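You operate a simulated robot arm through the tools that you are given. There is no shell and no other tool. Be economical: measure what you need, move in short steps, check, and stop when the job is done.

The job below is to be done with a simulated robot arm. You get a single attempt, and the scene is never put back.

TASK
Set the white flow knob so that a test stroke takes 2 seconds.
Fine: lock the orange latch before the air goes on; blue knob off at the end; the timer must show it.

The check looks at the end state, three seconds after you hand in, the way a careful person would. Anything else that was tipped, shoved, dropped, spilled or broken makes it a failure.

THE ROBOT
A 7-joint arm with a two-finger parallel gripper, fixed in place. Base frame: the origin is at the foot of the arm, x ahead of it, y to its left, z up; the work surface is at about z = 0. Lengths are in m, angles in degrees, forces in N, time in s.
With the tool pointing down near the work surface it reaches from about 0.24 to 0.62 m from the base axis. Its first joint turns from -66.0 to 66.0 degrees. Payload 2.6 kg.
The tool frame sits at the grasp point between the pads (the TCP): z along the fingers, y along the line on which they close. The tips reach 0.03 m beyond it. The gripper opens to 0.094 m. The fingers are 0.028 m wide and 0.01 m thick; the gripper's body (0.05 by 0.096 m) begins 0.055 m behind the TCP.
Orientation is that of the tool frame in the base frame, as [roll, pitch, yaw] about the fixed x, y, z axes, in that order (R = Rz(yaw) Ry(pitch) Rx(roll)). With the fingers straight down and closing along the base's y, the tool's x points along the base's -x, its y along +y and its z along -z.

THE INTERFACE
- The arm moves only by the tool move_arm. Its argument "rows" is a list of rows, each a list of 3 entries, a list of its own where there are three numbers: the shift along the tool's x, y, z in m, then the turn, a rotation vector about the tool's x, y, z in rad, then the gripper command, from -1 (shut) to 1 (fully open), values between in proportion. In form: [[[dx, dy, dz], [wx, wy, wz], grip], ...]. A call has 1 to 12 rows; each row shifts and turns the commanded pose from where the row before left it, along the tool's axes as they then stand. Rows are played at 5 a second. More than 0.05 m and 8.6 degrees between two rows, or a gripper value outside its range, and nothing of the call is played. Where a pose cannot be reached the arm comes as near as it can. A force on the tool above 70 N (or 10 N above the force at the start of the call, whichever is more), or a blocked arm, ends the call early, and 0.2 s more pass. Each finger travels about 0.072 m/s and halts on what it meets, pressing with about 23 N; the grip force reading is that of the motor and also rises with nothing between the fingers. The clock runs only during rows and for 0.2 s after the last one: add rows that do not move to give the fingers time. It gives the time, the measured TCP pose, the force on the tool (base axes), the opening and the grip force at its end, in the units of the frame above (readings bear some noise), with the torque about the TCP (base axes, N m) and any sound that the robot's microphone picked up.
- Cameras (640 x 400 px; columns grow to the right, rows downward): "scene" is fixed at [0.0566, 0.4563, 0.5667]; the picture's right is [-0.51, -0.86, 0.00], its down [-0.48, 0.28, -0.83] and it looks along [0.72, -0.42, -0.56] (base axes); focal length 254 px, centre (320, 200). "wrist" rides on the gripper at [0.076, 0.014, -0.102] in the tool frame; the picture's right is [-0.18, 0.98, 0.00], its down [-0.75, -0.14, -0.64] and it looks along [-0.63, -0.12, 0.77] (tool axes); focal length 243 px, centre (320, 200). There is no depth. A picture from a camera that has moved, and an enlarged one, comes with that camera's place and axes in the base frame and with its lens.
- capture(camera): a new picture of that camera. No time passes.
- inspect(camera, box): a new picture of the part [left, top, right, bottom] of that camera's present view, enlarged. No time passes.
- close_job(): hands the job in; it is judged then, once.

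Work in short steps. Places have to be worked out from the pictures, the camera data and where the tool is seen: move nearer, look again, correct. Check each grasp and each placing, and mend what went wrong. You have 120 turns and 84 pictures in all, those below and enlarged ones among them. Open the gripper and draw the arm clear of the work before you hand the job in, unless the task says otherwise; then end with one line.

The tools are called after "Emit:" as a command line: name --argument value ..., lists and objects as JSON in quotes. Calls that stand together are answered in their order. move_arm: Moves the arm, as the interface text tells. Its arguments: {"type":"object","properties":{"rows":{"type":"array","items":{"type":"array"}}},"required":["rows"]} The other tools are called the same way: capture (camera) takes a picture; inspect (camera, box) takes an enlarged picture of a part of a camera's view; close_job () hands the job in.

At the start:

```text
time: 0.0
tool_pos: [0.3586, -0.0428, 0.3887]
tcp_rot: [180.0, 0.0, -180.0]
ft_force: [0.1, 0.4, 0.0]
torque: [-0.03, -0.02, -0.01]
finger_gap: 0.0942
grip_force: 0.0
```

scene: 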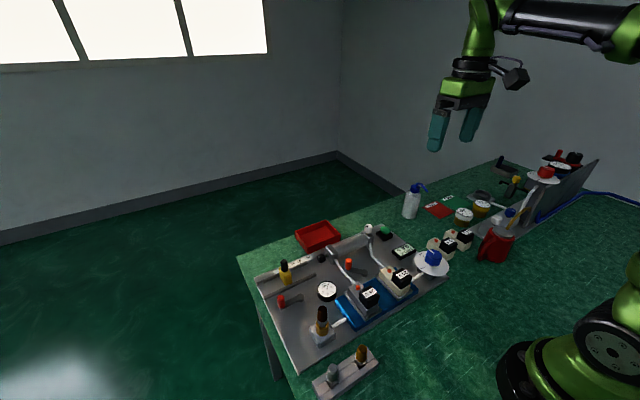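
wrist: 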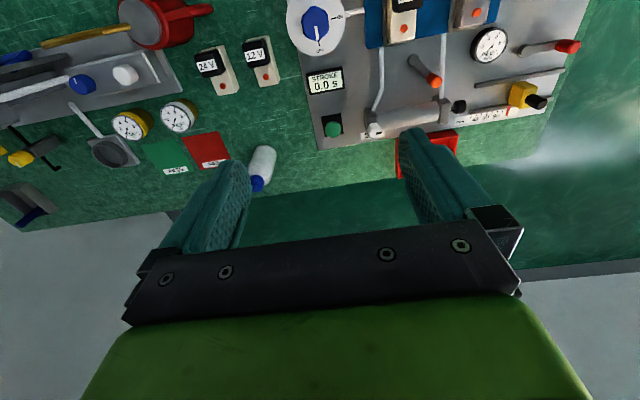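

The scene shows a pneumatic board with blue and white knobs, latches and a stroke timer. I'll enlarge both views to identify the parts.

Emit:
inspect --camera "scene" --box '[240, 210, 460, 350]'

Emit:
inspect --camera "wrist" --box '[280, 0, 600, 180]'

Emit:
inspect --camera "scene" --box '[400, 140, 620, 280]'

Emit:
inspect --camera "wrist" --box '[0, 0, 300, 200]'

```text
2.86 times, centred on (350, 280) of scene
camera zoom: at [0.0566, 0.4563, 0.5667], right [-0.51, -0.86, 0.0], down [-0.48, 0.28, -0.83], along [0.72, -0.42, -0.56], focal length 725 px, centre (234, -29)
```

zoom: 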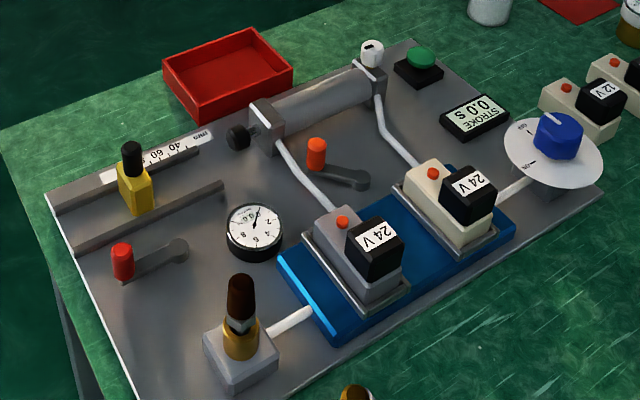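

```text
2.00 times, centred on (440, 90) of wrist
camera zoom: at [0.284, -0.0294, 0.4929], right [0.18, 0.98, 0.0], down [0.75, -0.14, 0.64], along [0.63, -0.12, -0.77], focal length 485 px, centre (80, 420)
```

zoom: 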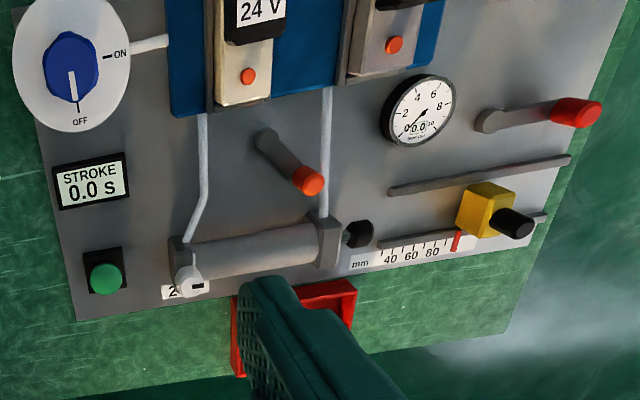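

```text
2.86 times, centred on (510, 210) of scene
camera zoom: at [0.0566, 0.4563, 0.5667], right [-0.51, -0.86, 0.0], down [-0.48, 0.28, -0.83], along [0.72, -0.42, -0.56], focal length 725 px, centre (-223, 171)
```

zoom: 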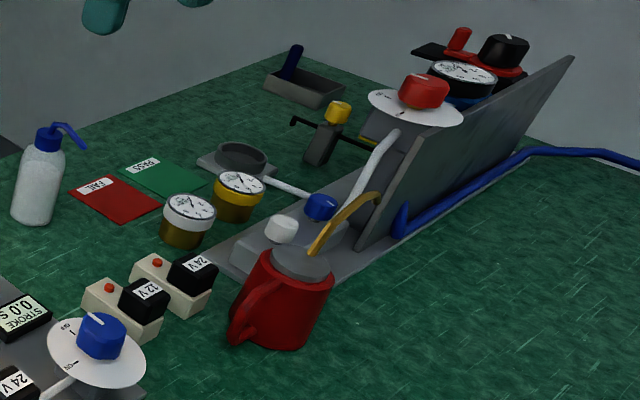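

```text
2.00 times, centred on (150, 100) of wrist
camera zoom: at [0.284, -0.0294, 0.4929], right [0.18, 0.98, 0.0], down [0.75, -0.14, 0.64], along [0.63, -0.12, -0.77], focal length 485 px, centre (660, 400)
```

zoom: 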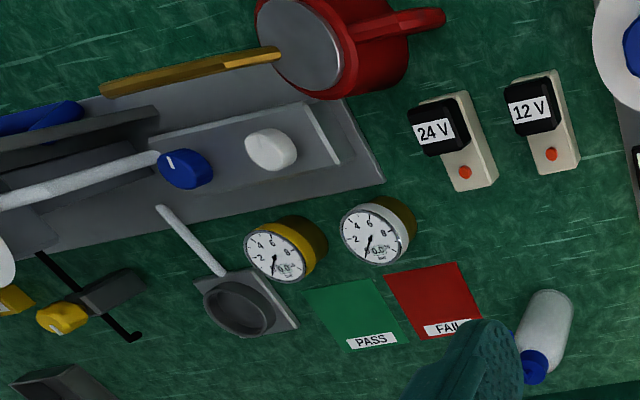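

The white flow knob sits at the cylinder's far end (~(0.50, 0.04)), the blue ON/OFF knob at ~(0.315, -0.04), orange latch lever ~(0.42, 0.14), and green stroke button ~(0.49, -0.04). I'll move the camera back and to the left to see the board better.

Emit:
move_arm --rows '[[[0.03, 0.04, 0.0], [0, 0, 0], 1], [[0.03, 0.04, 0.02], [0, 0, 0], 1], [[0.02, 0.03, 0.02], [0, 0, 0], 1], [[0, 0, 0.02], [0, 0, 0], 1], [[0, 0, 0], [0, 0, 0], 1]]'

Emit:
capture --camera "wrist"

```text
refused: row 2 steps farther than a row can; nothing moved
```

```text
77 pictures are left
camera wrist: at [0.284, -0.0294, 0.4929], right [0.18, 0.98, 0.0], down [0.75, -0.14, 0.64], along [0.63, -0.12, -0.77], focal length 243 px, centre (320, 200)
```

wrist: 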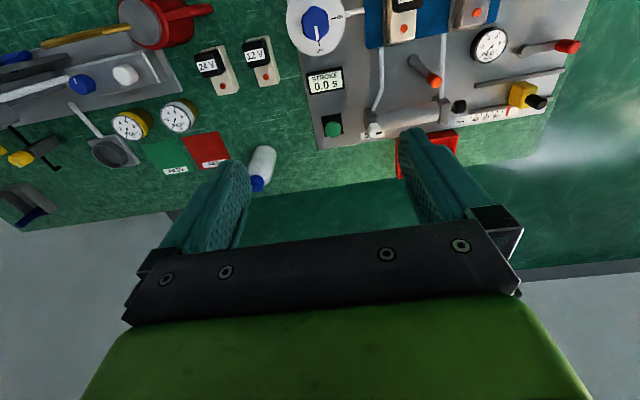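

The step was over the 0.05 m limit, so I repeat the same move in smaller steps.

Emit:
move_arm --rows '[[[0.02, 0.03, 0.01], [0, 0, 0], 1], [[0.02, 0.03, 0.01], [0, 0, 0], 1], [[0.02, 0.03, 0.02], [0, 0, 0], 1], [[0.02, 0.02, 0.02], [0, 0, 0], 1], [[0, 0, 0], [0, 0, 0], 1]]'

Emit:
capture --camera "wrist"

```text
time: 1.2
tool_pos: [0.278, 0.0669, 0.3284]
tcp_rot: [180.0, 0.0, -180.0]
ft_force: [0.4, -0.6, 0.2]
torque: [-0.02, 0.03, -0.02]
finger_gap: 0.0939
grip_force: 0.0
```

```text
76 pictures are left
camera wrist: at [0.2035, 0.0807, 0.4325], right [0.18, 0.98, 0.0], down [0.75, -0.14, 0.64], along [0.63, -0.12, -0.77], focal length 243 px, centre (320, 200)
```

wrist: 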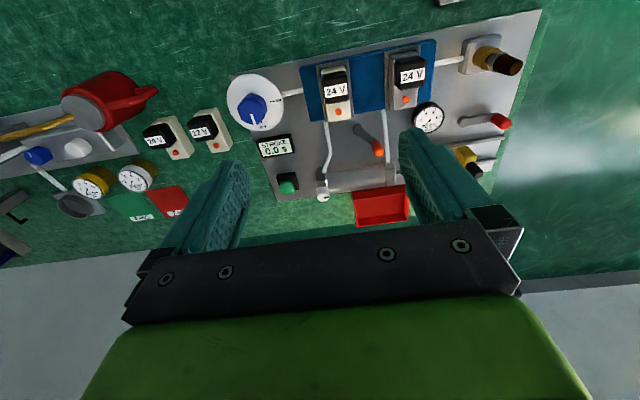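

Emit:
inspect --camera "wrist" --box '[220, 40, 420, 220]'

Emit:
inspect --camera "wrist" --box '[290, 120, 410, 210]'

Emit:
inspect --camera "wrist" --box '[400, 20, 540, 190]'

```text
2.22 times, centred on (320, 130) of wrist
camera zoom: at [0.2035, 0.0807, 0.4325], right [0.18, 0.98, 0.0], down [0.75, -0.14, 0.64], along [0.63, -0.12, -0.77], focal length 539 px, centre (320, 356)
```

zoom: 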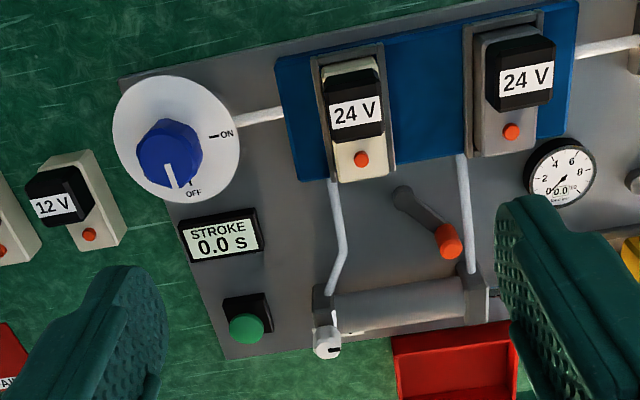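

```text
4.44 times, centred on (350, 165) of wrist
camera zoom: at [0.2035, 0.0807, 0.4325], right [0.18, 0.98, 0.0], down [0.75, -0.14, 0.64], along [0.63, -0.12, -0.77], focal length 1078 px, centre (187, 356)
```

zoom: 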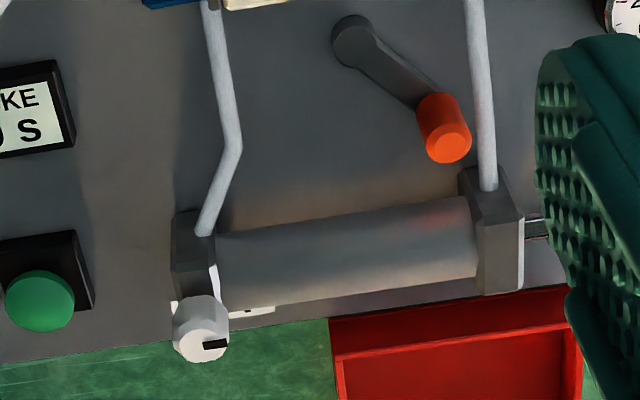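

```text
2.35 times, centred on (470, 105) of wrist
camera zoom: at [0.2035, 0.0807, 0.4325], right [0.18, 0.98, 0.0], down [0.75, -0.14, 0.64], along [0.63, -0.12, -0.77], focal length 571 px, centre (-33, 424)
```

zoom: 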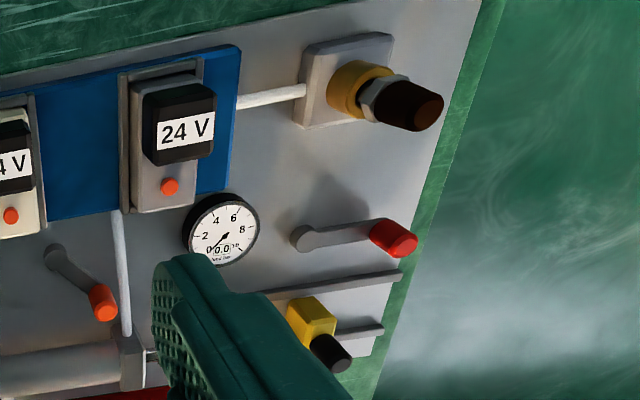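

I go closer over the latch/cylinder area to read marks and scale there.

Emit:
move_arm --rows '[[[-0.025, 0.012, 0.03], [0, 0, 0], 1], [[-0.025, 0.012, 0.03], [0, 0, 0], 1], [[-0.025, 0.012, 0.03], [0, 0, 0], 1], [[-0.025, 0.012, 0.03], [0, 0, 0], 1], [[-0.02, 0.0, 0.02], [0, 0, 0], 1], [[0, 0, 0], [0, 0, 0], 1]]'

Emit:
capture --camera "wrist"

```text
time: 2.6
tool_pos: [0.3988, 0.1151, 0.1885]
tcp_rot: [-180.0, 0.0, -179.9]
ft_force: [0.4, 0.5, 0.3]
torque: [0.05, 0.0, 0.0]
finger_gap: 0.094
grip_force: 0.1
```

```text
72 pictures are left
camera wrist: at [0.3234, 0.1282, 0.2922], right [0.18, 0.98, 0.0], down [0.75, -0.14, 0.64], along [0.63, -0.12, -0.77], focal length 243 px, centre (320, 200)
```

wrist: 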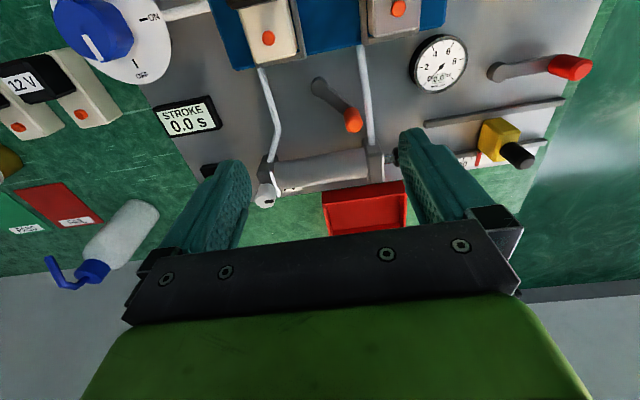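

Emit:
inspect --camera "wrist" --box '[230, 60, 410, 220]'

Emit:
inspect --camera "wrist" --box '[400, 20, 600, 190]'

Emit:
inspect --camera "scene" --box '[310, 210, 420, 280]'

```text
2.50 times, centred on (320, 140) of wrist
camera zoom: at [0.3234, 0.1282, 0.2922], right [0.18, 0.98, 0.0], down [0.75, -0.14, 0.64], along [0.63, -0.12, -0.77], focal length 606 px, centre (320, 350)
```

zoom: 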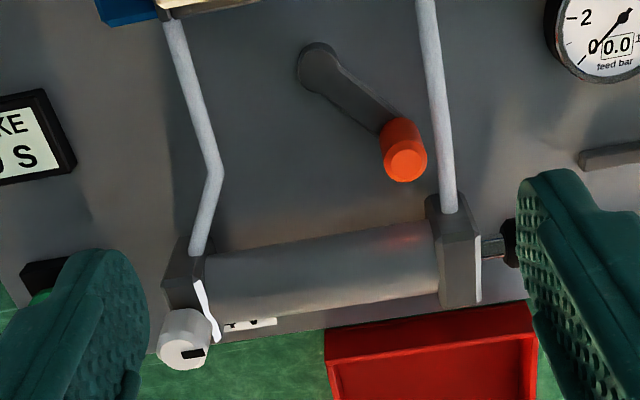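

```text
2.35 times, centred on (500, 105) of wrist
camera zoom: at [0.3234, 0.1282, 0.2922], right [0.18, 0.98, 0.0], down [0.75, -0.14, 0.64], along [0.63, -0.12, -0.77], focal length 571 px, centre (-104, 424)
```

zoom: 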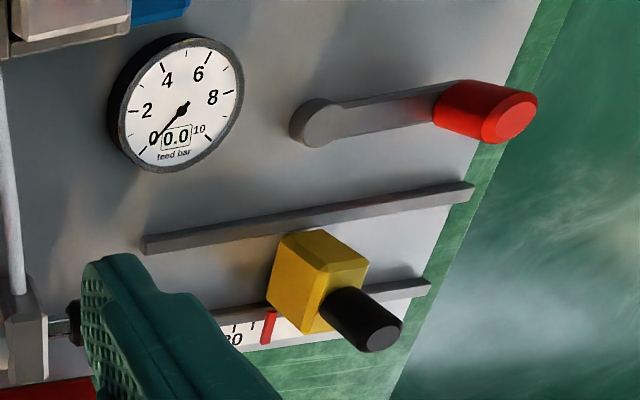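

```text
5.71 times, centred on (365, 245) of scene
camera zoom: at [0.0567, 0.4563, 0.5667], right [-0.51, -0.86, 0.0], down [-0.48, 0.28, -0.83], along [0.72, -0.42, -0.56], focal length 1450 px, centre (63, -57)
```

zoom: 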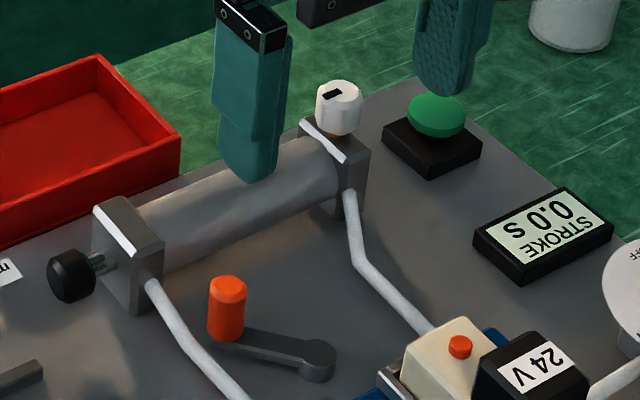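

Latch lever: pivot ≈(0.393,0.114), grip top ≈(0.428,0.143,0.052). I need to see whether there are lock/open marks near it and what the white knob's scale says.

Emit:
inspect --camera "wrist" --box '[295, 65, 375, 140]'

Emit:
inspect --camera "wrist" --box '[245, 165, 325, 215]'

Emit:
inspect --camera "scene" --box '[270, 285, 320, 320]'

```text
5.33 times, centred on (335, 102) of wrist
camera zoom: at [0.3234, 0.1282, 0.2922], right [0.18, 0.98, 0.0], down [0.75, -0.14, 0.64], along [0.63, -0.12, -0.77], focal length 1294 px, centre (240, 720)
```

zoom: 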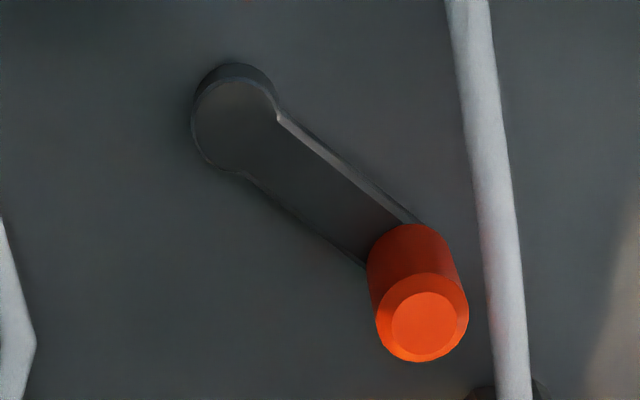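

```text
8.00 times, centred on (285, 190) of wrist
camera zoom: at [0.3234, 0.1282, 0.2922], right [0.18, 0.98, 0.0], down [0.75, -0.14, 0.64], along [0.63, -0.12, -0.77], focal length 1941 px, centre (600, 280)
```

zoom: 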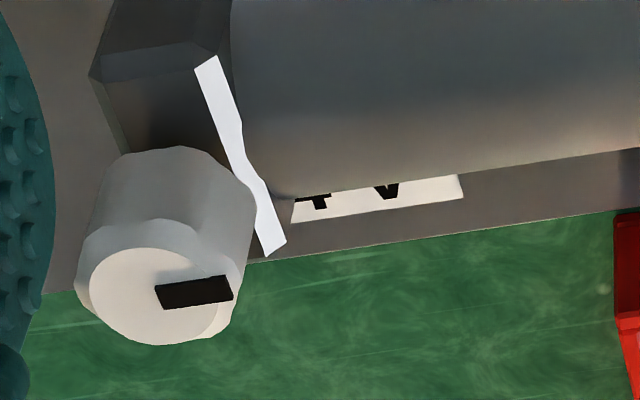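

```text
11.43 times, centred on (295, 302) of scene
camera zoom: at [0.0567, 0.4563, 0.5667], right [-0.51, -0.86, 0.0], down [-0.48, 0.28, -0.83], along [0.72, -0.42, -0.56], focal length 2901 px, centre (606, -971)
```

zoom: 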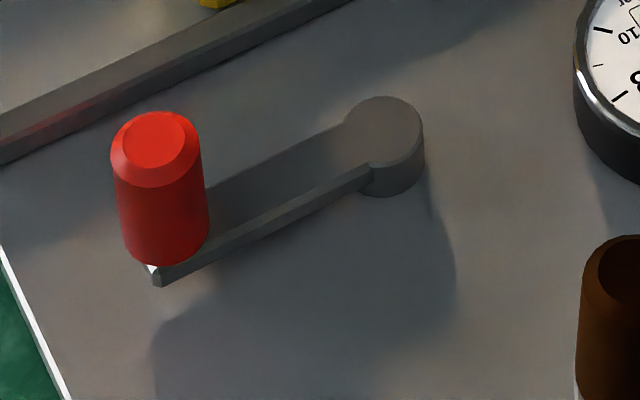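

No marks by the latch. I'll raise and move forward to look down at the white knob's surroundings and the plate behind the cylinder.

Emit:
move_arm --rows '[[[-0.02, -0.01, -0.03], [0, 0, 0], 1], [[-0.025, -0.015, -0.03], [0, 0, 0], 1], [[-0.03, -0.015, -0.02], [0, 0, 0], 1], [[-0.025, -0.015, 0], [0, 0, 0], 1], [[0, 0, 0], [0, 0, 0], 1]]'

Emit:
inspect --camera "wrist" --box '[230, 20, 430, 150]'

```text
time: 3.8
tool_pos: [0.4988, 0.0597, 0.2696]
tcp_rot: [-179.9, 0.0, -180.0]
ft_force: [0.0, -0.6, 0.1]
torque: [0.02, -0.01, 0.01]
finger_gap: 0.0939
grip_force: 0.0
```

```text
3.08 times, centred on (330, 85) of wrist
camera zoom: at [0.4239, 0.0733, 0.3731], right [0.18, 0.98, 0.0], down [0.75, -0.14, 0.64], along [0.63, -0.12, -0.77], focal length 746 px, centre (289, 554)
```

zoom: 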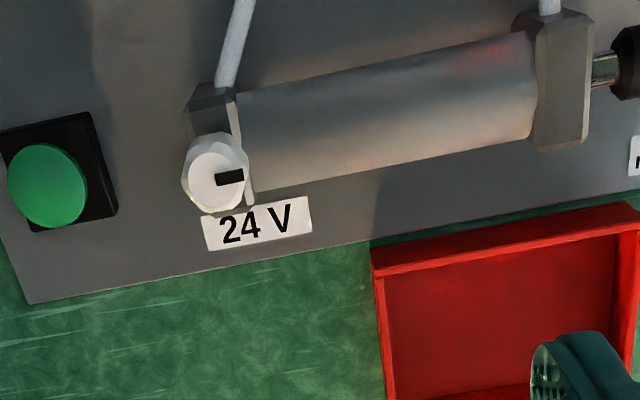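

The plate just says "24 V"; the knob has no scale, so I'll calibrate it by test strokes. First the orange latch: I move above its grip with the fingers partly closed.

Emit:
move_arm --rows '[[[0.02, 0.025, 0.03], [0, 0, 0], 0.3], [[0.02, 0.025, 0.03], [0, 0, 0], 0], [[0.02, 0.025, 0.03], [0, 0, 0], -0.25], [[0.011, 0.008, 0.03], [0, 0, 0], -0.25], [[0, 0, 0.02], [0, 0, 0], -0.25], [[0, 0, 0], [0, 0, 0], -0.25]]'

Emit:
capture --camera "wrist"

Emit:
inspect --camera "scene" --box '[290, 190, 430, 290]'

```text
time: 5.2
tool_pos: [0.4279, 0.1439, 0.1296]
tcp_rot: [179.9, 0.0, -180.0]
ft_force: [0.3, 0.1, -0.8]
torque: [-0.01, 0.0, 0.0]
finger_gap: 0.0353
grip_force: 0.0
```

```text
64 pictures are left
camera wrist: at [0.3527, 0.157, 0.2333], right [0.18, 0.98, 0.0], down [0.75, -0.14, 0.64], along [0.63, -0.12, -0.77], focal length 243 px, centre (320, 200)
```

wrist: 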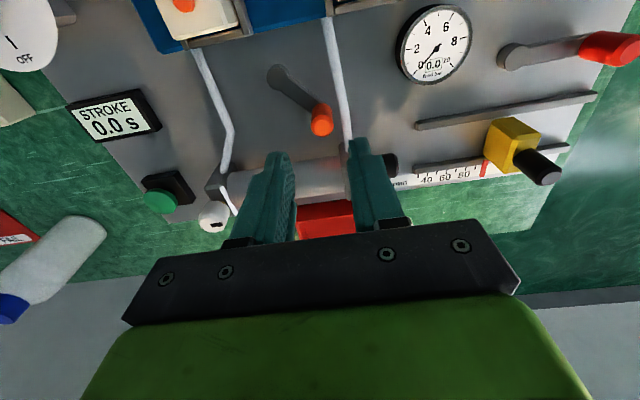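

```text
4.00 times, centred on (360, 240) of scene
camera zoom: at [0.0566, 0.4563, 0.5667], right [-0.51, -0.86, 0.0], down [-0.48, 0.28, -0.83], along [0.72, -0.42, -0.56], focal length 1015 px, centre (160, 40)
```

zoom: 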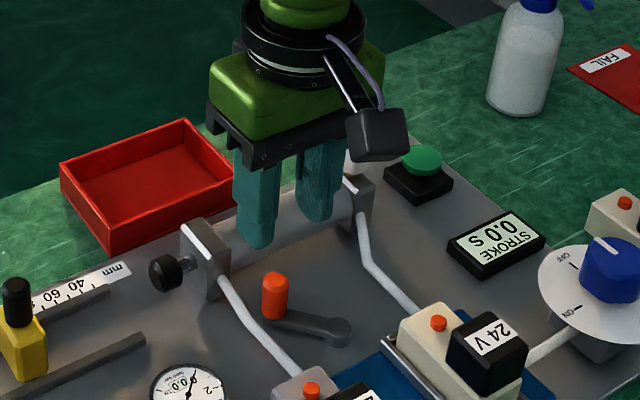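

Grip position confirmed at ≈(0.429,0.143). I descend to z≈0.068 and close on the orange grip.

Emit:
move_arm --rows '[[[0, 0, 0.03], [0, 0, 0], -0.25], [[0, 0, 0.03], [0, 0, 0], -0.25], [[0, 0, 0.002], [0, 0, 0], -0.25], [[0, 0, 0], [0, 0, 0], -0.6], [[0, 0, 0], [0, 0, 0], -0.8], [[0, 0, 0], [0, 0, 0], -0.8]]'

Emit:
inspect --camera "wrist" --box '[220, 50, 420, 200]'

```text
time: 6.6
tool_pos: [0.4272, 0.1442, 0.0676]
tcp_rot: [180.0, 0.0, -179.9]
ft_force: [4.3, 3.6, -3.3]
torque: [0.08, 0.01, 0.04]
finger_gap: 0.0167
grip_force: 45.1
```

```text
2.67 times, centred on (320, 125) of wrist
camera zoom: at [0.3524, 0.1571, 0.171], right [0.18, 0.98, 0.0], down [0.75, -0.14, 0.64], along [0.63, -0.12, -0.77], focal length 647 px, centre (320, 400)
```

zoom: 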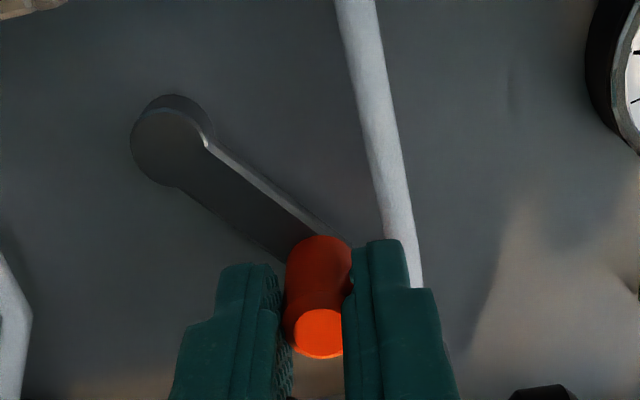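

I have the grip (gap 0.0167). I try a small swing clockwise-from-above (toward the right-hand clear space) about the pivot and watch the force.

Emit:
move_arm --rows '[[[-0.0024, -0.0033, 0], [0, 0, 0], -0.8], [[-0.0024, -0.0034, 0], [0, 0, 0], -0.8], [[-0.0018, -0.0036, 0], [0, 0, 0], -0.8], [[-0.0016, -0.0037, 0], [0, 0, 0], -0.8], [[0, 0, 0], [0, 0, 0], -0.8]]'

Emit:
inspect --camera "wrist" --box '[220, 50, 420, 200]'

```text
time: 7.8
tool_pos: [0.4292, 0.1428, 0.0663]
tcp_rot: [179.0, -0.8, -179.3]
ft_force: [-33.8, 38.0, 12.1]
torque: [0.42, 0.55, 0.25]
finger_gap: 0.0169
grip_force: 44.6
```

```text
2.67 times, centred on (320, 125) of wrist
camera zoom: at [0.3564, 0.1529, 0.1716], right [0.17, 0.98, 0.01], down [0.76, -0.14, 0.63], along [0.62, -0.1, -0.78], focal length 647 px, centre (320, 400)
```

zoom: 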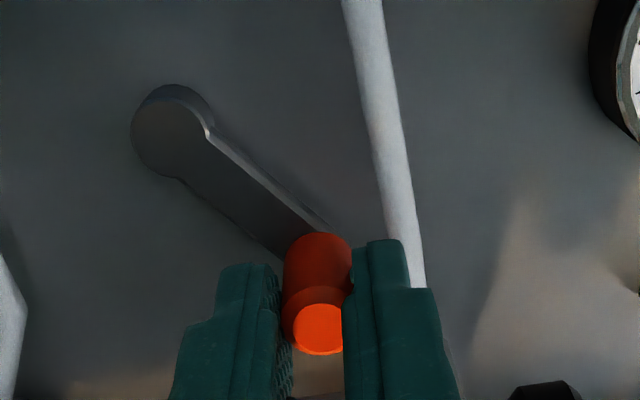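

It's hard-blocked that way (≈50 N), so this is an end stop. I go back and swing the other way.

Emit:
move_arm --rows '[[[0.004, 0.007, 0], [0, 0, 0], -0.8], [[0.0042, 0.007, 0], [0, 0, 0], -0.8], [[0.0027, 0.0027, 0], [0, 0, 0], -0.8], [[0.0027, 0.0027, 0], [0, 0, 0], -0.8], [[0.0033, 0.0023, 0], [0, 0, 0], -0.8], [[0.0033, 0.0023, 0], [0, 0, 0], -0.8], [[0, 0, 0], [0, 0, 0], -0.8]]'

Emit:
inspect --camera "wrist" --box '[220, 50, 420, 200]'

```text
time: 9.4
tool_pos: [0.4159, 0.1528, 0.0661]
tcp_rot: [180.0, 0.0, -180.0]
ft_force: [5.3, 2.2, -1.8]
torque: [0.38, -0.59, 0.15]
finger_gap: 0.017
grip_force: 44.8
```

```text
2.67 times, centred on (320, 125) of wrist
camera zoom: at [0.3405, 0.1663, 0.1714], right [0.18, 0.98, 0.0], down [0.75, -0.14, 0.64], along [0.63, -0.12, -0.77], focal length 647 px, centre (320, 400)
```

zoom: 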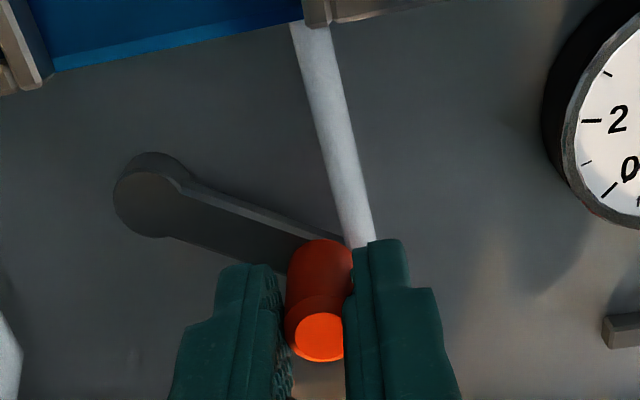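

It swings freely this way. I continue along the arc toward 90°.

Emit:
move_arm --rows '[[[0.0036, 0.0018, 0], [0, 0, 0], -0.8], [[0.0037, 0.0016, 0], [0, 0, 0], -0.8], [[0.0038, 0.0012, 0], [0, 0, 0], -0.8], [[0.0039, 0.0009, 0], [0, 0, 0], -0.8], [[0.004, 0.0005, 0], [0, 0, 0], -0.8], [[0.004, 0.0002, 0], [0, 0, 0], -0.8], [[0, 0, 0], [0, 0, 0], -0.8]]'

Emit:
inspect --camera "wrist" --box '[220, 50, 420, 200]'

```text
time: 11.0
tool_pos: [0.3919, 0.1608, 0.067]
tcp_rot: [180.0, 0.1, -179.8]
ft_force: [6.0, -1.2, 4.0]
torque: [-0.34, -0.94, 0.28]
finger_gap: 0.0172
grip_force: 45.2
```

```text
2.67 times, centred on (320, 125) of wrist
camera zoom: at [0.3176, 0.173, 0.1713], right [0.18, 0.98, 0.0], down [0.75, -0.14, 0.64], along [0.63, -0.12, -0.77], focal length 647 px, centre (320, 400)
```

zoom: 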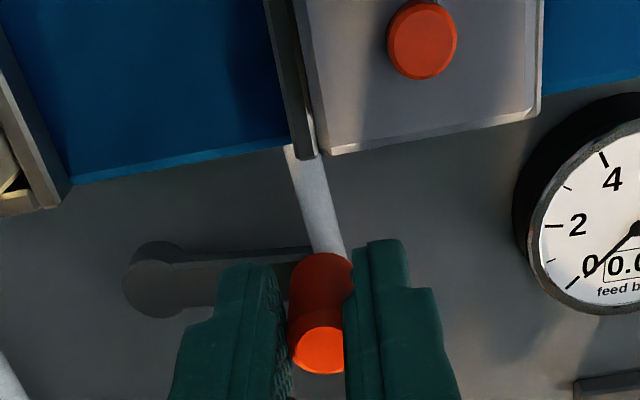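

Still free; I continue in smaller steps since the valve body is close.

Emit:
move_arm --rows '[[[0.0035, -0.0002, 0], [0, 0, 0], -0.8], [[0.0035, -0.0006, 0], [0, 0, 0], -0.8], [[0.002, -0.0005, 0], [0, 0, 0], -0.8], [[0, 0, 0], [0, 0, 0], -0.8]]'

Emit:
capture --camera "wrist"

```text
time: 12.0
tool_pos: [0.3842, 0.1604, 0.0671]
tcp_rot: [179.7, 0.5, -179.7]
ft_force: [28.6, 15.4, -18.1]
torque: [0.02, -0.27, 0.09]
finger_gap: 0.0171
grip_force: 45.0
```

```text
58 pictures are left
camera wrist: at [0.3102, 0.1725, 0.1708], right [0.18, 0.98, 0.0], down [0.75, -0.14, 0.65], along [0.64, -0.11, -0.76], focal length 243 px, centre (320, 200)
```

wrist: 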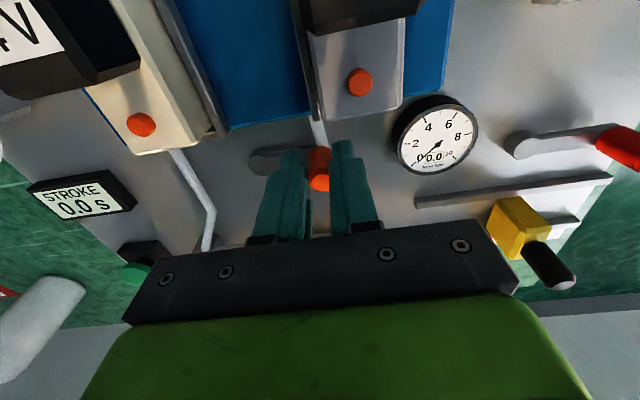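

Force is rising (≈29 N) near 97°, which looks like the other stop. A slight further push will confirm that.

Emit:
move_arm --rows '[[[0.002, -0.0002, 0], [0, 0, 0], -0.8], [[0.0015, 0, 0], [0, 0, 0], -0.8], [[0, 0, 0], [0, 0, 0], -0.8]]'

Emit:
inspect --camera "wrist" --box '[220, 70, 420, 220]'

Emit:
inspect --camera "scene" --box '[300, 200, 440, 300]'

```text
time: 12.8
tool_pos: [0.3847, 0.1603, 0.0681]
tcp_rot: [179.8, 0.7, -179.7]
ft_force: [29.3, 18.0, -13.7]
torque: [0.16, -0.62, 0.07]
finger_gap: 0.0167
grip_force: 45.1
```

```text
2.67 times, centred on (320, 145) of wrist
camera zoom: at [0.3074, 0.1722, 0.1715], right [0.18, 0.98, 0.01], down [0.75, -0.14, 0.65], along [0.64, -0.11, -0.76], focal length 647 px, centre (320, 347)
```

zoom: 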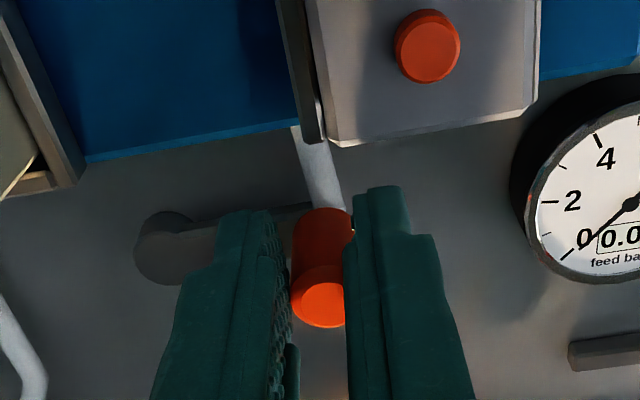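

```text
4.00 times, centred on (370, 250) of scene
camera zoom: at [0.0567, 0.4563, 0.5666], right [-0.51, -0.86, 0.0], down [-0.48, 0.28, -0.83], along [0.72, -0.42, -0.56], focal length 1015 px, centre (120, 0)
```

zoom: 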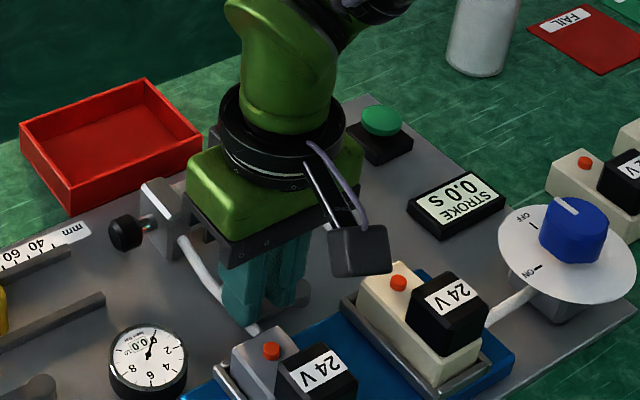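

Firm stop at ~95°, so the latch is now at its other end. I relieve the pressure, open slightly, rise and look at it.

Emit:
move_arm --rows '[[[-0.003, 0.001, 0], [0, 0, 0], -0.8], [[0, 0, 0], [0, 0, 0], -0.4], [[0, 0, 0], [0, 0, 0], -0.3], [[0, 0, -0.04], [0, 0, 0], -0.3], [[0, 0, -0.04], [0, 0, 0], -0.3], [[0, 0, -0.03], [0, 0, 0], -0.3], [[0, 0, 0], [0, 0, 0], -0.3]]'

Emit:
capture --camera "wrist"

```text
time: 14.4
tool_pos: [0.3838, 0.1572, 0.178]
tcp_rot: [179.9, 0.1, -179.9]
ft_force: [0.3, -0.7, 1.1]
torque: [0.0, 0.0, -0.05]
finger_gap: 0.0329
grip_force: 0.0
```

```text
55 pictures are left
camera wrist: at [0.3084, 0.1714, 0.2812], right [0.18, 0.98, 0.0], down [0.75, -0.14, 0.64], along [0.63, -0.12, -0.77], focal length 243 px, centre (320, 200)
```

wrist: 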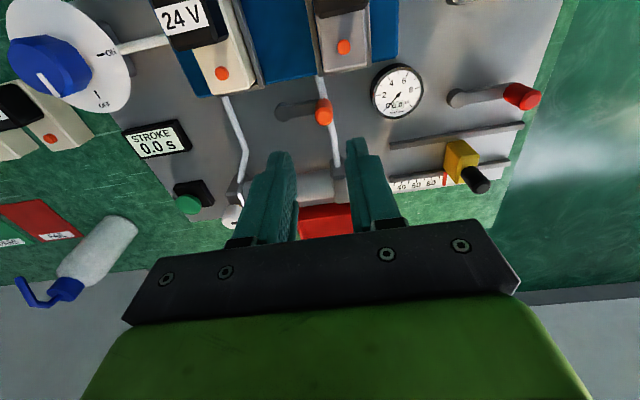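

The orange latch is now parallel to the board like the red one. Next I move above the blue knob with an open gripper.

Emit:
move_arm --rows '[[[0.0115, -0.033, -0.005], [0, 0, 0], 0], [[0.0115, -0.033, -0.005], [0, 0, 0], 0], [[0.0115, -0.033, -0.005], [0, 0, 0], 0.2], [[0.0115, -0.033, -0.005], [0, 0, 0], 0.2], [[0.0115, -0.033, 0], [0, 0, 0], 0.2], [[0.0115, -0.033, 0], [0, 0, 0], 0.2], [[0, 0, 0], [0, 0, 0], 0.2]]'

Emit:
capture --camera "wrist"

Emit:
inspect --camera "scene" --box '[390, 200, 490, 290]'

```text
time: 16.0
tool_pos: [0.3145, -0.0388, 0.1966]
tcp_rot: [-180.0, 0.0, -180.0]
ft_force: [0.5, -0.8, 0.0]
torque: [-0.03, 0.01, 0.0]
finger_gap: 0.0564
grip_force: 0.0
```

```text
54 pictures are left
camera wrist: at [0.2391, -0.0262, 0.3005], right [0.18, 0.98, 0.0], down [0.75, -0.14, 0.64], along [0.63, -0.12, -0.77], focal length 243 px, centre (320, 200)
```

wrist: 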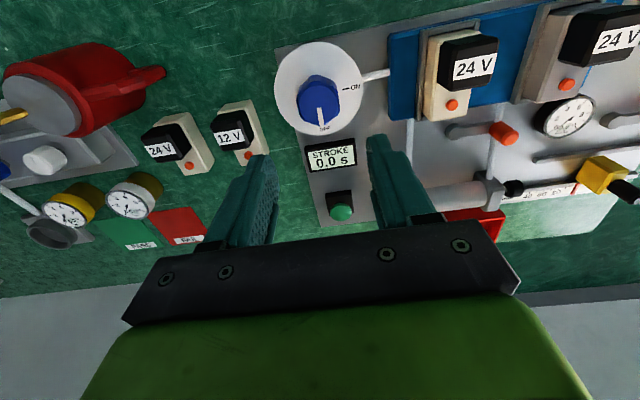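

```text
4.44 times, centred on (440, 245) of scene
camera zoom: at [0.0566, 0.4563, 0.5667], right [-0.51, -0.86, 0.0], down [-0.48, 0.28, -0.83], along [0.72, -0.42, -0.56], focal length 1128 px, centre (-213, 0)
```

zoom: 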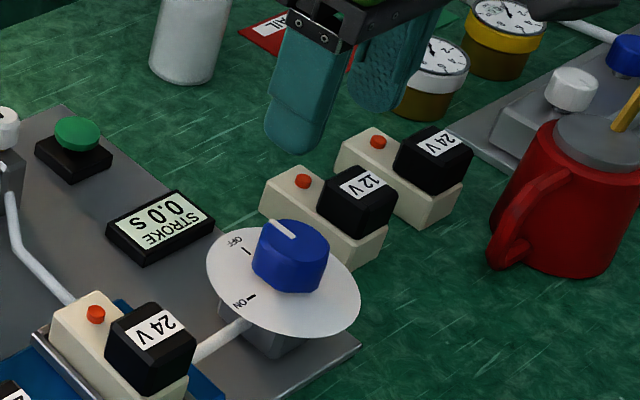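

Emit:
inspect --camera "wrist" --box '[265, 35, 375, 140]'

```text
3.81 times, centred on (320, 88) of wrist
camera zoom: at [0.2391, -0.0262, 0.3005], right [0.18, 0.98, 0.0], down [0.75, -0.14, 0.64], along [0.63, -0.12, -0.77], focal length 924 px, centre (320, 629)
```

zoom: 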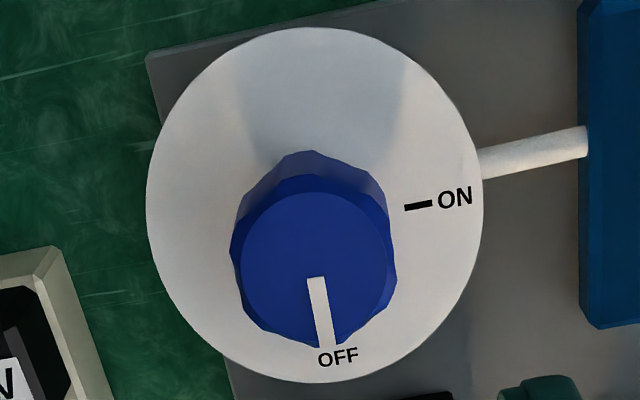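

Blue knob axis ≈(0.307,-0.040), top z≈0.085, diameter ≈0.038; ON is a 90° counter-clockwise turn. I pre-rotate 45° clockwise so the turn is centred, and come down partway.

Emit:
move_arm --rows '[[[0.0075, -0.001, 0], [0, 0, 0.131], 0.3], [[0, 0, 0.02], [0, 0, 0.131], 0.3], [[0, 0, 0.02], [0, 0, 0.131], 0.3], [[0, 0, 0.02], [0, 0, 0.131], 0.3], [[0, 0, 0], [0, 0, 0.131], 0.3], [[0, 0, 0], [0, 0, 0.131], 0.3], [[0, 0, 0], [0, 0, 0], 0.3]]'

Emit:
capture --camera "wrist"

Emit:
inspect --camera "scene" --box '[390, 200, 490, 290]'

```text
time: 17.6
tool_pos: [0.3067, -0.0396, 0.1375]
tcp_rot: [-180.0, 0.0, 134.9]
ft_force: [-0.2, 0.8, 0.0]
torque: [0.01, 0.01, -0.01]
finger_gap: 0.0611
grip_force: 0.0
```

```text
51 pictures are left
camera wrist: at [0.2646, 0.023, 0.2411], right [0.83, 0.56, 0.0], down [0.43, -0.63, 0.64], along [0.36, -0.53, -0.77], focal length 243 px, centre (320, 200)
```

wrist: 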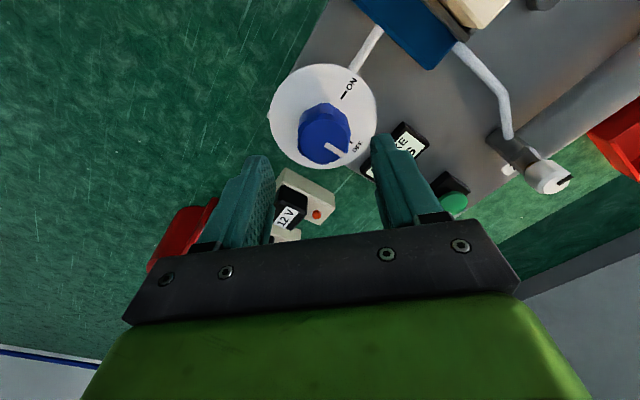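

```text
4.44 times, centred on (440, 245) of scene
camera zoom: at [0.0566, 0.4563, 0.5667], right [-0.51, -0.86, 0.0], down [-0.48, 0.28, -0.83], along [0.72, -0.42, -0.56], focal length 1128 px, centre (-213, 0)
```

zoom: 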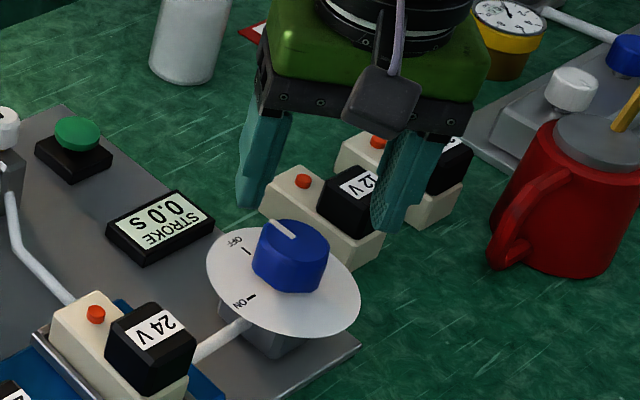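

Two views agree on (0.309,-0.038). I descend and close on the knob.

Emit:
move_arm --rows '[[[0, 0, 0.03], [0, 0, 0], 0.3], [[0, 0, 0.018], [0, 0, 0], 0.3], [[0, 0, 0], [0, 0, 0], 0.0], [[0, 0, 0], [0, 0, 0], -0.3], [[0, 0, 0], [0, 0, 0], -0.4], [[0, 0, 0], [0, 0, 0], -0.4]]'

Emit:
inspect --camera "scene" --box '[390, 200, 490, 290]'

```text
time: 19.0
tool_pos: [0.3069, -0.0386, 0.0893]
tcp_rot: [180.0, 0.1, 135.0]
ft_force: [13.8, 17.8, -4.3]
torque: [-0.05, -0.31, 0.08]
finger_gap: 0.0407
grip_force: 11.1
```

```text
4.44 times, centred on (440, 245) of scene
camera zoom: at [0.0566, 0.4563, 0.5667], right [-0.51, -0.86, 0.0], down [-0.48, 0.28, -0.83], along [0.72, -0.42, -0.56], focal length 1128 px, centre (-213, 0)
```

zoom: 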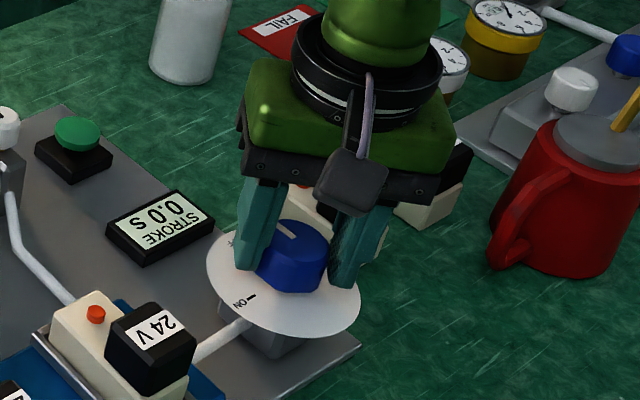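

Gripped (gap 0.041), with ~22 N side load along tool +y, so I'm slightly off-centre. I shift 2 mm to unload, then turn the knob 90° counter-clockwise.

Emit:
move_arm --rows '[[[0, 0.0022, 0], [0, 0, 0], -0.4], [[0, 0, 0], [0, 0, -0.131], -0.5], [[0, 0, 0], [0, 0, -0.131], -0.5], [[0, 0, 0], [0, 0, -0.131], -0.5], [[0, 0, 0], [0, 0, -0.131], -0.5], [[0, 0, 0], [0, 0, 0], -0.5]]'

Emit:
inspect --camera "scene" --box '[390, 200, 490, 290]'

```text
time: 20.4
tool_pos: [0.3085, -0.0398, 0.0883]
tcp_rot: [-179.8, 0.1, 164.9]
ft_force: [0.1, -0.5, 15.7]
torque: [0.44, 0.31, 0.03]
finger_gap: 0.0387
grip_force: 44.6
```

```text
4.44 times, centred on (440, 245) of scene
camera zoom: at [0.0566, 0.4563, 0.5667], right [-0.51, -0.86, 0.0], down [-0.48, 0.28, -0.83], along [0.72, -0.42, -0.56], focal length 1128 px, centre (-213, 0)
```

zoom: 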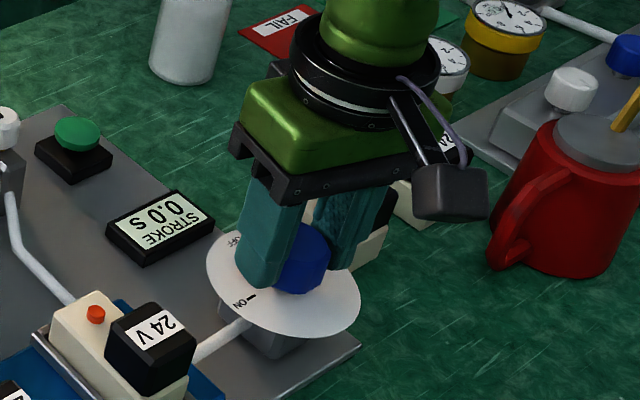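

Turned 30° smoothly; I continue the remaining 60°.

Emit:
move_arm --rows '[[[0, 0, 0], [0, 0, -0.131], -0.5], [[0, 0, 0], [0, 0, -0.131], -0.5], [[0, 0, 0], [0, 0, -0.131], -0.5], [[0, 0, 0], [0, 0, -0.131], -0.5], [[0, 0, 0], [0, 0, -0.131], -0.5], [[0, 0, 0], [0, 0, -0.131], -0.5], [[0, 0, 0], [0, 0, -0.131], -0.5], [[0, 0, 0], [0, 0, -0.131], -0.5], [[0, 0, 0], [0, 0, 0], -0.5]]'

Emit:
capture --camera "wrist"

```text
time: 22.4
tool_pos: [0.3086, -0.041, 0.089]
tcp_rot: [-179.8, -0.1, -134.9]
ft_force: [-0.9, -34.5, 12.7]
torque: [0.21, 0.05, -0.11]
finger_gap: 0.0385
grip_force: 44.9
```

```text
47 pictures are left
camera wrist: at [0.2459, -0.0857, 0.1932], right [-0.57, 0.82, 0.0], down [0.63, 0.44, 0.64], along [0.53, 0.36, -0.77], focal length 243 px, centre (320, 200)
```

wrist: 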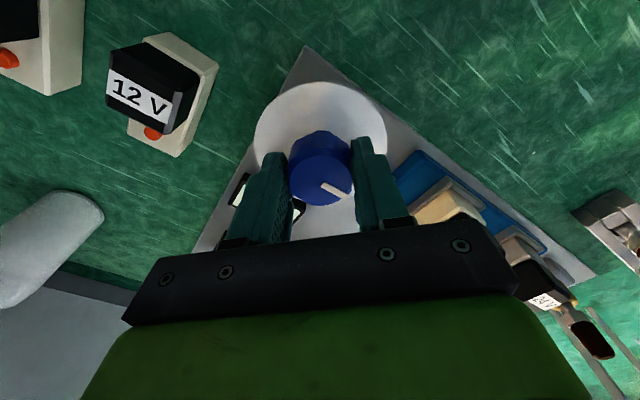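

The pointer now aims along +y (ON). I release, rise, and check.

Emit:
move_arm --rows '[[[0, 0, 0], [0, 0, 0], -0.1], [[0, 0, 0], [0, 0, 0], 0.3], [[0, 0, 0], [0, 0, 0], 0.3], [[0, 0, -0.03], [0, 0, 0], 0.3], [[0, 0, -0.04], [0, 0, 0.131], 0.3], [[0, 0, -0.03], [0, 0, 0.131], 0.3], [[0, 0, 0], [0, 0, 0.131], 0.3], [[0, 0, 0], [0, 0, 0.131], 0.3], [[0, 0, 0], [0, 0, 0.131], 0.3], [[0, 0, 0], [0, 0, 0.131], 0.3]]'

Emit:
capture --camera "wrist"

Emit:
inspect --camera "scene" --box '[280, 210, 480, 350]'

```text
time: 24.6
tool_pos: [0.3079, -0.0382, 0.1896]
tcp_rot: [-179.9, 0.1, 179.9]
ft_force: [0.0, -0.7, -0.3]
torque: [0.02, -0.01, -0.01]
finger_gap: 0.0615
grip_force: 0.0
```

```text
46 pictures are left
camera wrist: at [0.2335, -0.0249, 0.2928], right [0.19, 0.98, 0.0], down [0.75, -0.14, 0.64], along [0.63, -0.12, -0.77], focal length 243 px, centre (320, 200)
```

wrist: 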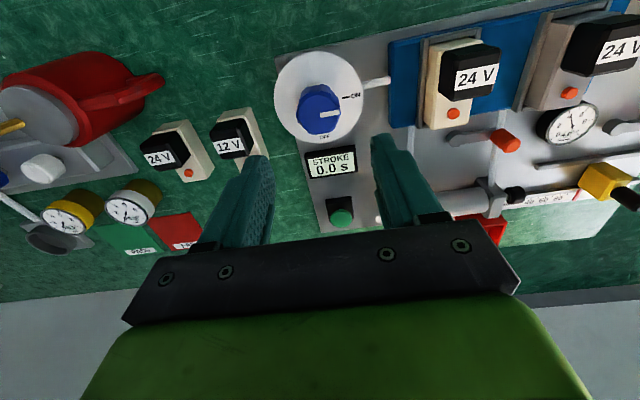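

```text
2.86 times, centred on (380, 280) of scene
camera zoom: at [0.0566, 0.4563, 0.5667], right [-0.51, -0.86, 0.0], down [-0.48, 0.28, -0.83], along [0.72, -0.42, -0.56], focal length 725 px, centre (149, -29)
```

zoom: 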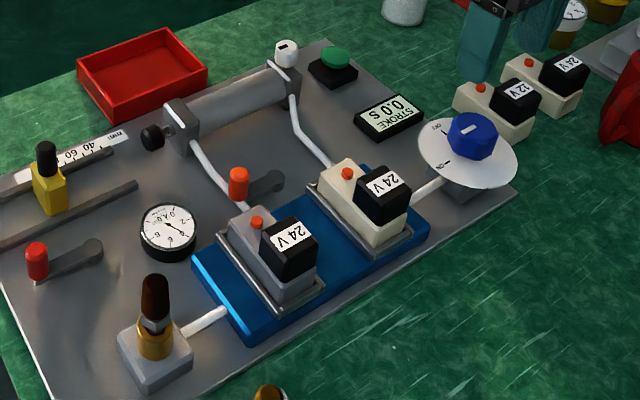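

Air is on (gauge ≈6 bar, OFF/ON pointer at ON). Now I close the gripper and go above the green button at ≈(0.488,-0.042).

Emit:
move_arm --rows '[[[-0.03, 0, 0], [0, 0, 0], -0.2], [[-0.03, -0.002, 0], [0, 0, 0], -0.7], [[-0.03, -0.002, 0.01], [0, 0, 0], -1], [[-0.03, 0, 0.02], [0, 0, 0], -1], [[-0.03, 0, 0.02], [0, 0, 0], -1], [[-0.03, 0, 0.02], [0, 0, 0], -1], [[0, 0, 0.02], [0, 0, 0], -1], [[0, 0, 0], [0, 0, 0], -1]]'

Emit:
capture --camera "wrist"

Emit:
inspect --camera "scene" --box '[340, 180, 440, 270]'

```text
time: 26.4
tool_pos: [0.4887, -0.0418, 0.0988]
tcp_rot: [-179.9, -0.1, 179.9]
ft_force: [0.0, -0.4, 0.6]
torque: [-0.02, 0.02, 0.02]
finger_gap: 0.0
grip_force: 22.6
```

```text
44 pictures are left
camera wrist: at [0.4137, -0.0288, 0.2026], right [0.18, 0.98, 0.0], down [0.75, -0.14, 0.64], along [0.63, -0.12, -0.77], focal length 243 px, centre (320, 200)
```

wrist: 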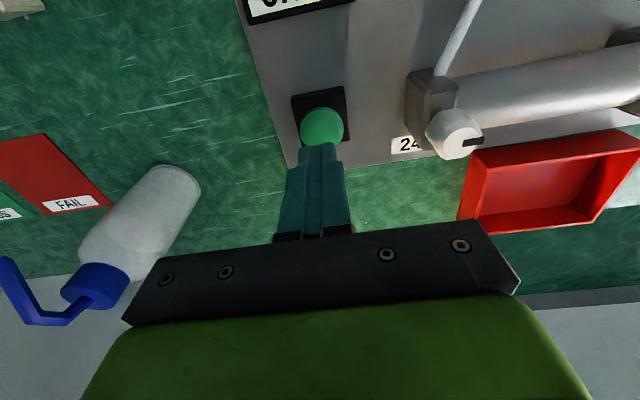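

```text
4.44 times, centred on (390, 225) of scene
camera zoom: at [0.0566, 0.4563, 0.5667], right [-0.51, -0.86, 0.0], down [-0.48, 0.28, -0.83], along [0.72, -0.42, -0.56], focal length 1128 px, centre (9, 89)
```

zoom: 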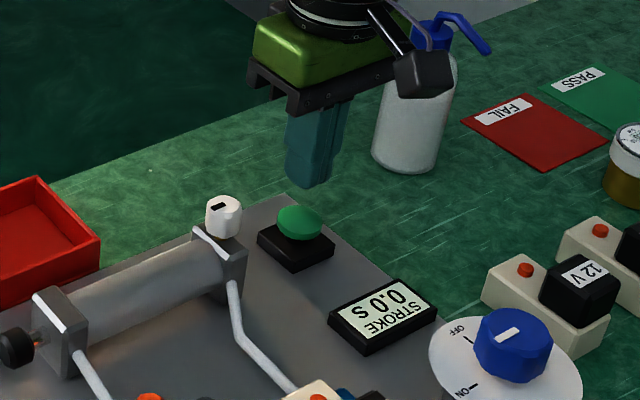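

The button is right below (≈(0.484,-0.041)). I lower gently until contact shows in force.

Emit:
move_arm --rows '[[[0.004, 0, 0.015], [0, 0, 0], -1], [[0, 0, 0.01], [0, 0, 0], -1], [[0, 0, 0.004], [0, 0, 0], -1], [[0, 0, 0.003], [0, 0, 0], -1]]'

```text
time: 27.4
tool_pos: [0.4846, -0.0428, 0.0674]
tcp_rot: [180.0, 0.1, 180.0]
ft_force: [-0.4, -0.5, 2.1]
torque: [0.01, 0.04, 0.03]
finger_gap: 0.0001
grip_force: 23.4
```

Touching lightly (≈2 N). I press 6 mm more then retract.

Emit:
move_arm --rows '[[[0, 0, 0.003], [0, 0, 0], -1], [[0, 0, 0.003], [0, 0, 0], -1], [[0, 0, -0.006], [0, 0, 0], -1], [[0, 0, -0.03], [0, 0, 0], -1], [[0, 0, 0], [0, 0, 0], -1], [[0, 0, 0], [0, 0, 0], -1]]'

Emit:
inspect --camera "scene" --box '[240, 210, 440, 340]'

```text
time: 28.8
tool_pos: [0.4831, -0.0424, 0.0964]
tcp_rot: [179.9, 0.0, -179.9]
ft_force: [-0.2, 1.0, 0.4]
torque: [-0.01, 0.0, -0.03]
finger_gap: 0.0
grip_force: 23.1
heard: click
```

```text
3.08 times, centred on (340, 275) of scene
camera zoom: at [0.0566, 0.4563, 0.5667], right [-0.51, -0.86, 0.0], down [-0.48, 0.28, -0.83], along [0.72, -0.42, -0.56], focal length 781 px, centre (258, -31)
```

zoom: 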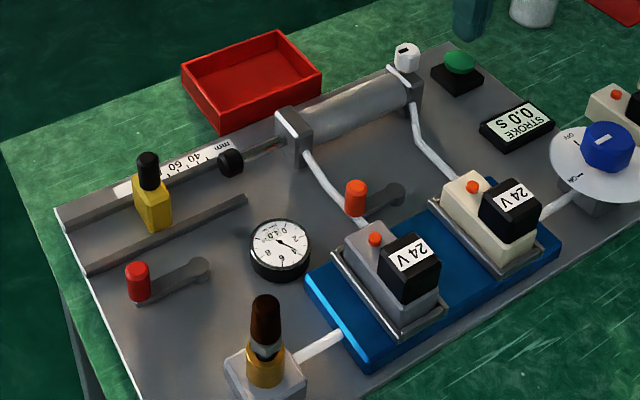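

Click heard and the rod is extending. I wait for the stroke to finish.

Emit:
move_arm --rows '[[[0, 0, 0], [0, 0, 0], -1], [[0, 0, 0], [0, 0, 0], -1], [[0, 0, 0], [0, 0, 0], -1], [[0, 0, 0], [0, 0, 0], -1], [[0, 0, 0], [0, 0, 0], -1], [[0, 0, 0], [0, 0, 0], -1], [[0, 0, 0], [0, 0, 0], -1], [[0, 0, 0], [0, 0, 0], -1], [[0, 0, 0], [0, 0, 0], -1], [[0, 0, 0], [0, 0, 0], -1], [[0, 0, 0], [0, 0, 0], -1], [[0, 0, 0], [0, 0, 0], -1]]'

Emit:
inspect --camera "scene" --box '[240, 210, 440, 340]'

```text
time: 31.4
tool_pos: [0.4844, -0.0433, 0.097]
tcp_rot: [-180.0, 0.0, 180.0]
ft_force: [0.7, 0.4, 0.3]
torque: [0.01, -0.03, 0.03]
finger_gap: 0.0001
grip_force: 22.8
```

```text
3.08 times, centred on (340, 275) of scene
camera zoom: at [0.0566, 0.4563, 0.5667], right [-0.51, -0.86, 0.0], down [-0.48, 0.28, -0.83], along [0.72, -0.42, -0.56], focal length 781 px, centre (258, -31)
```

zoom: 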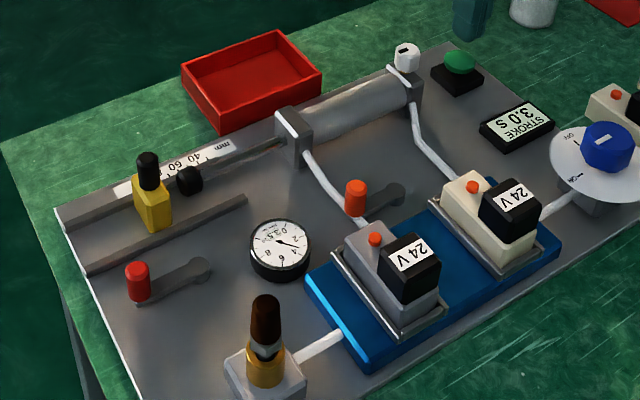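

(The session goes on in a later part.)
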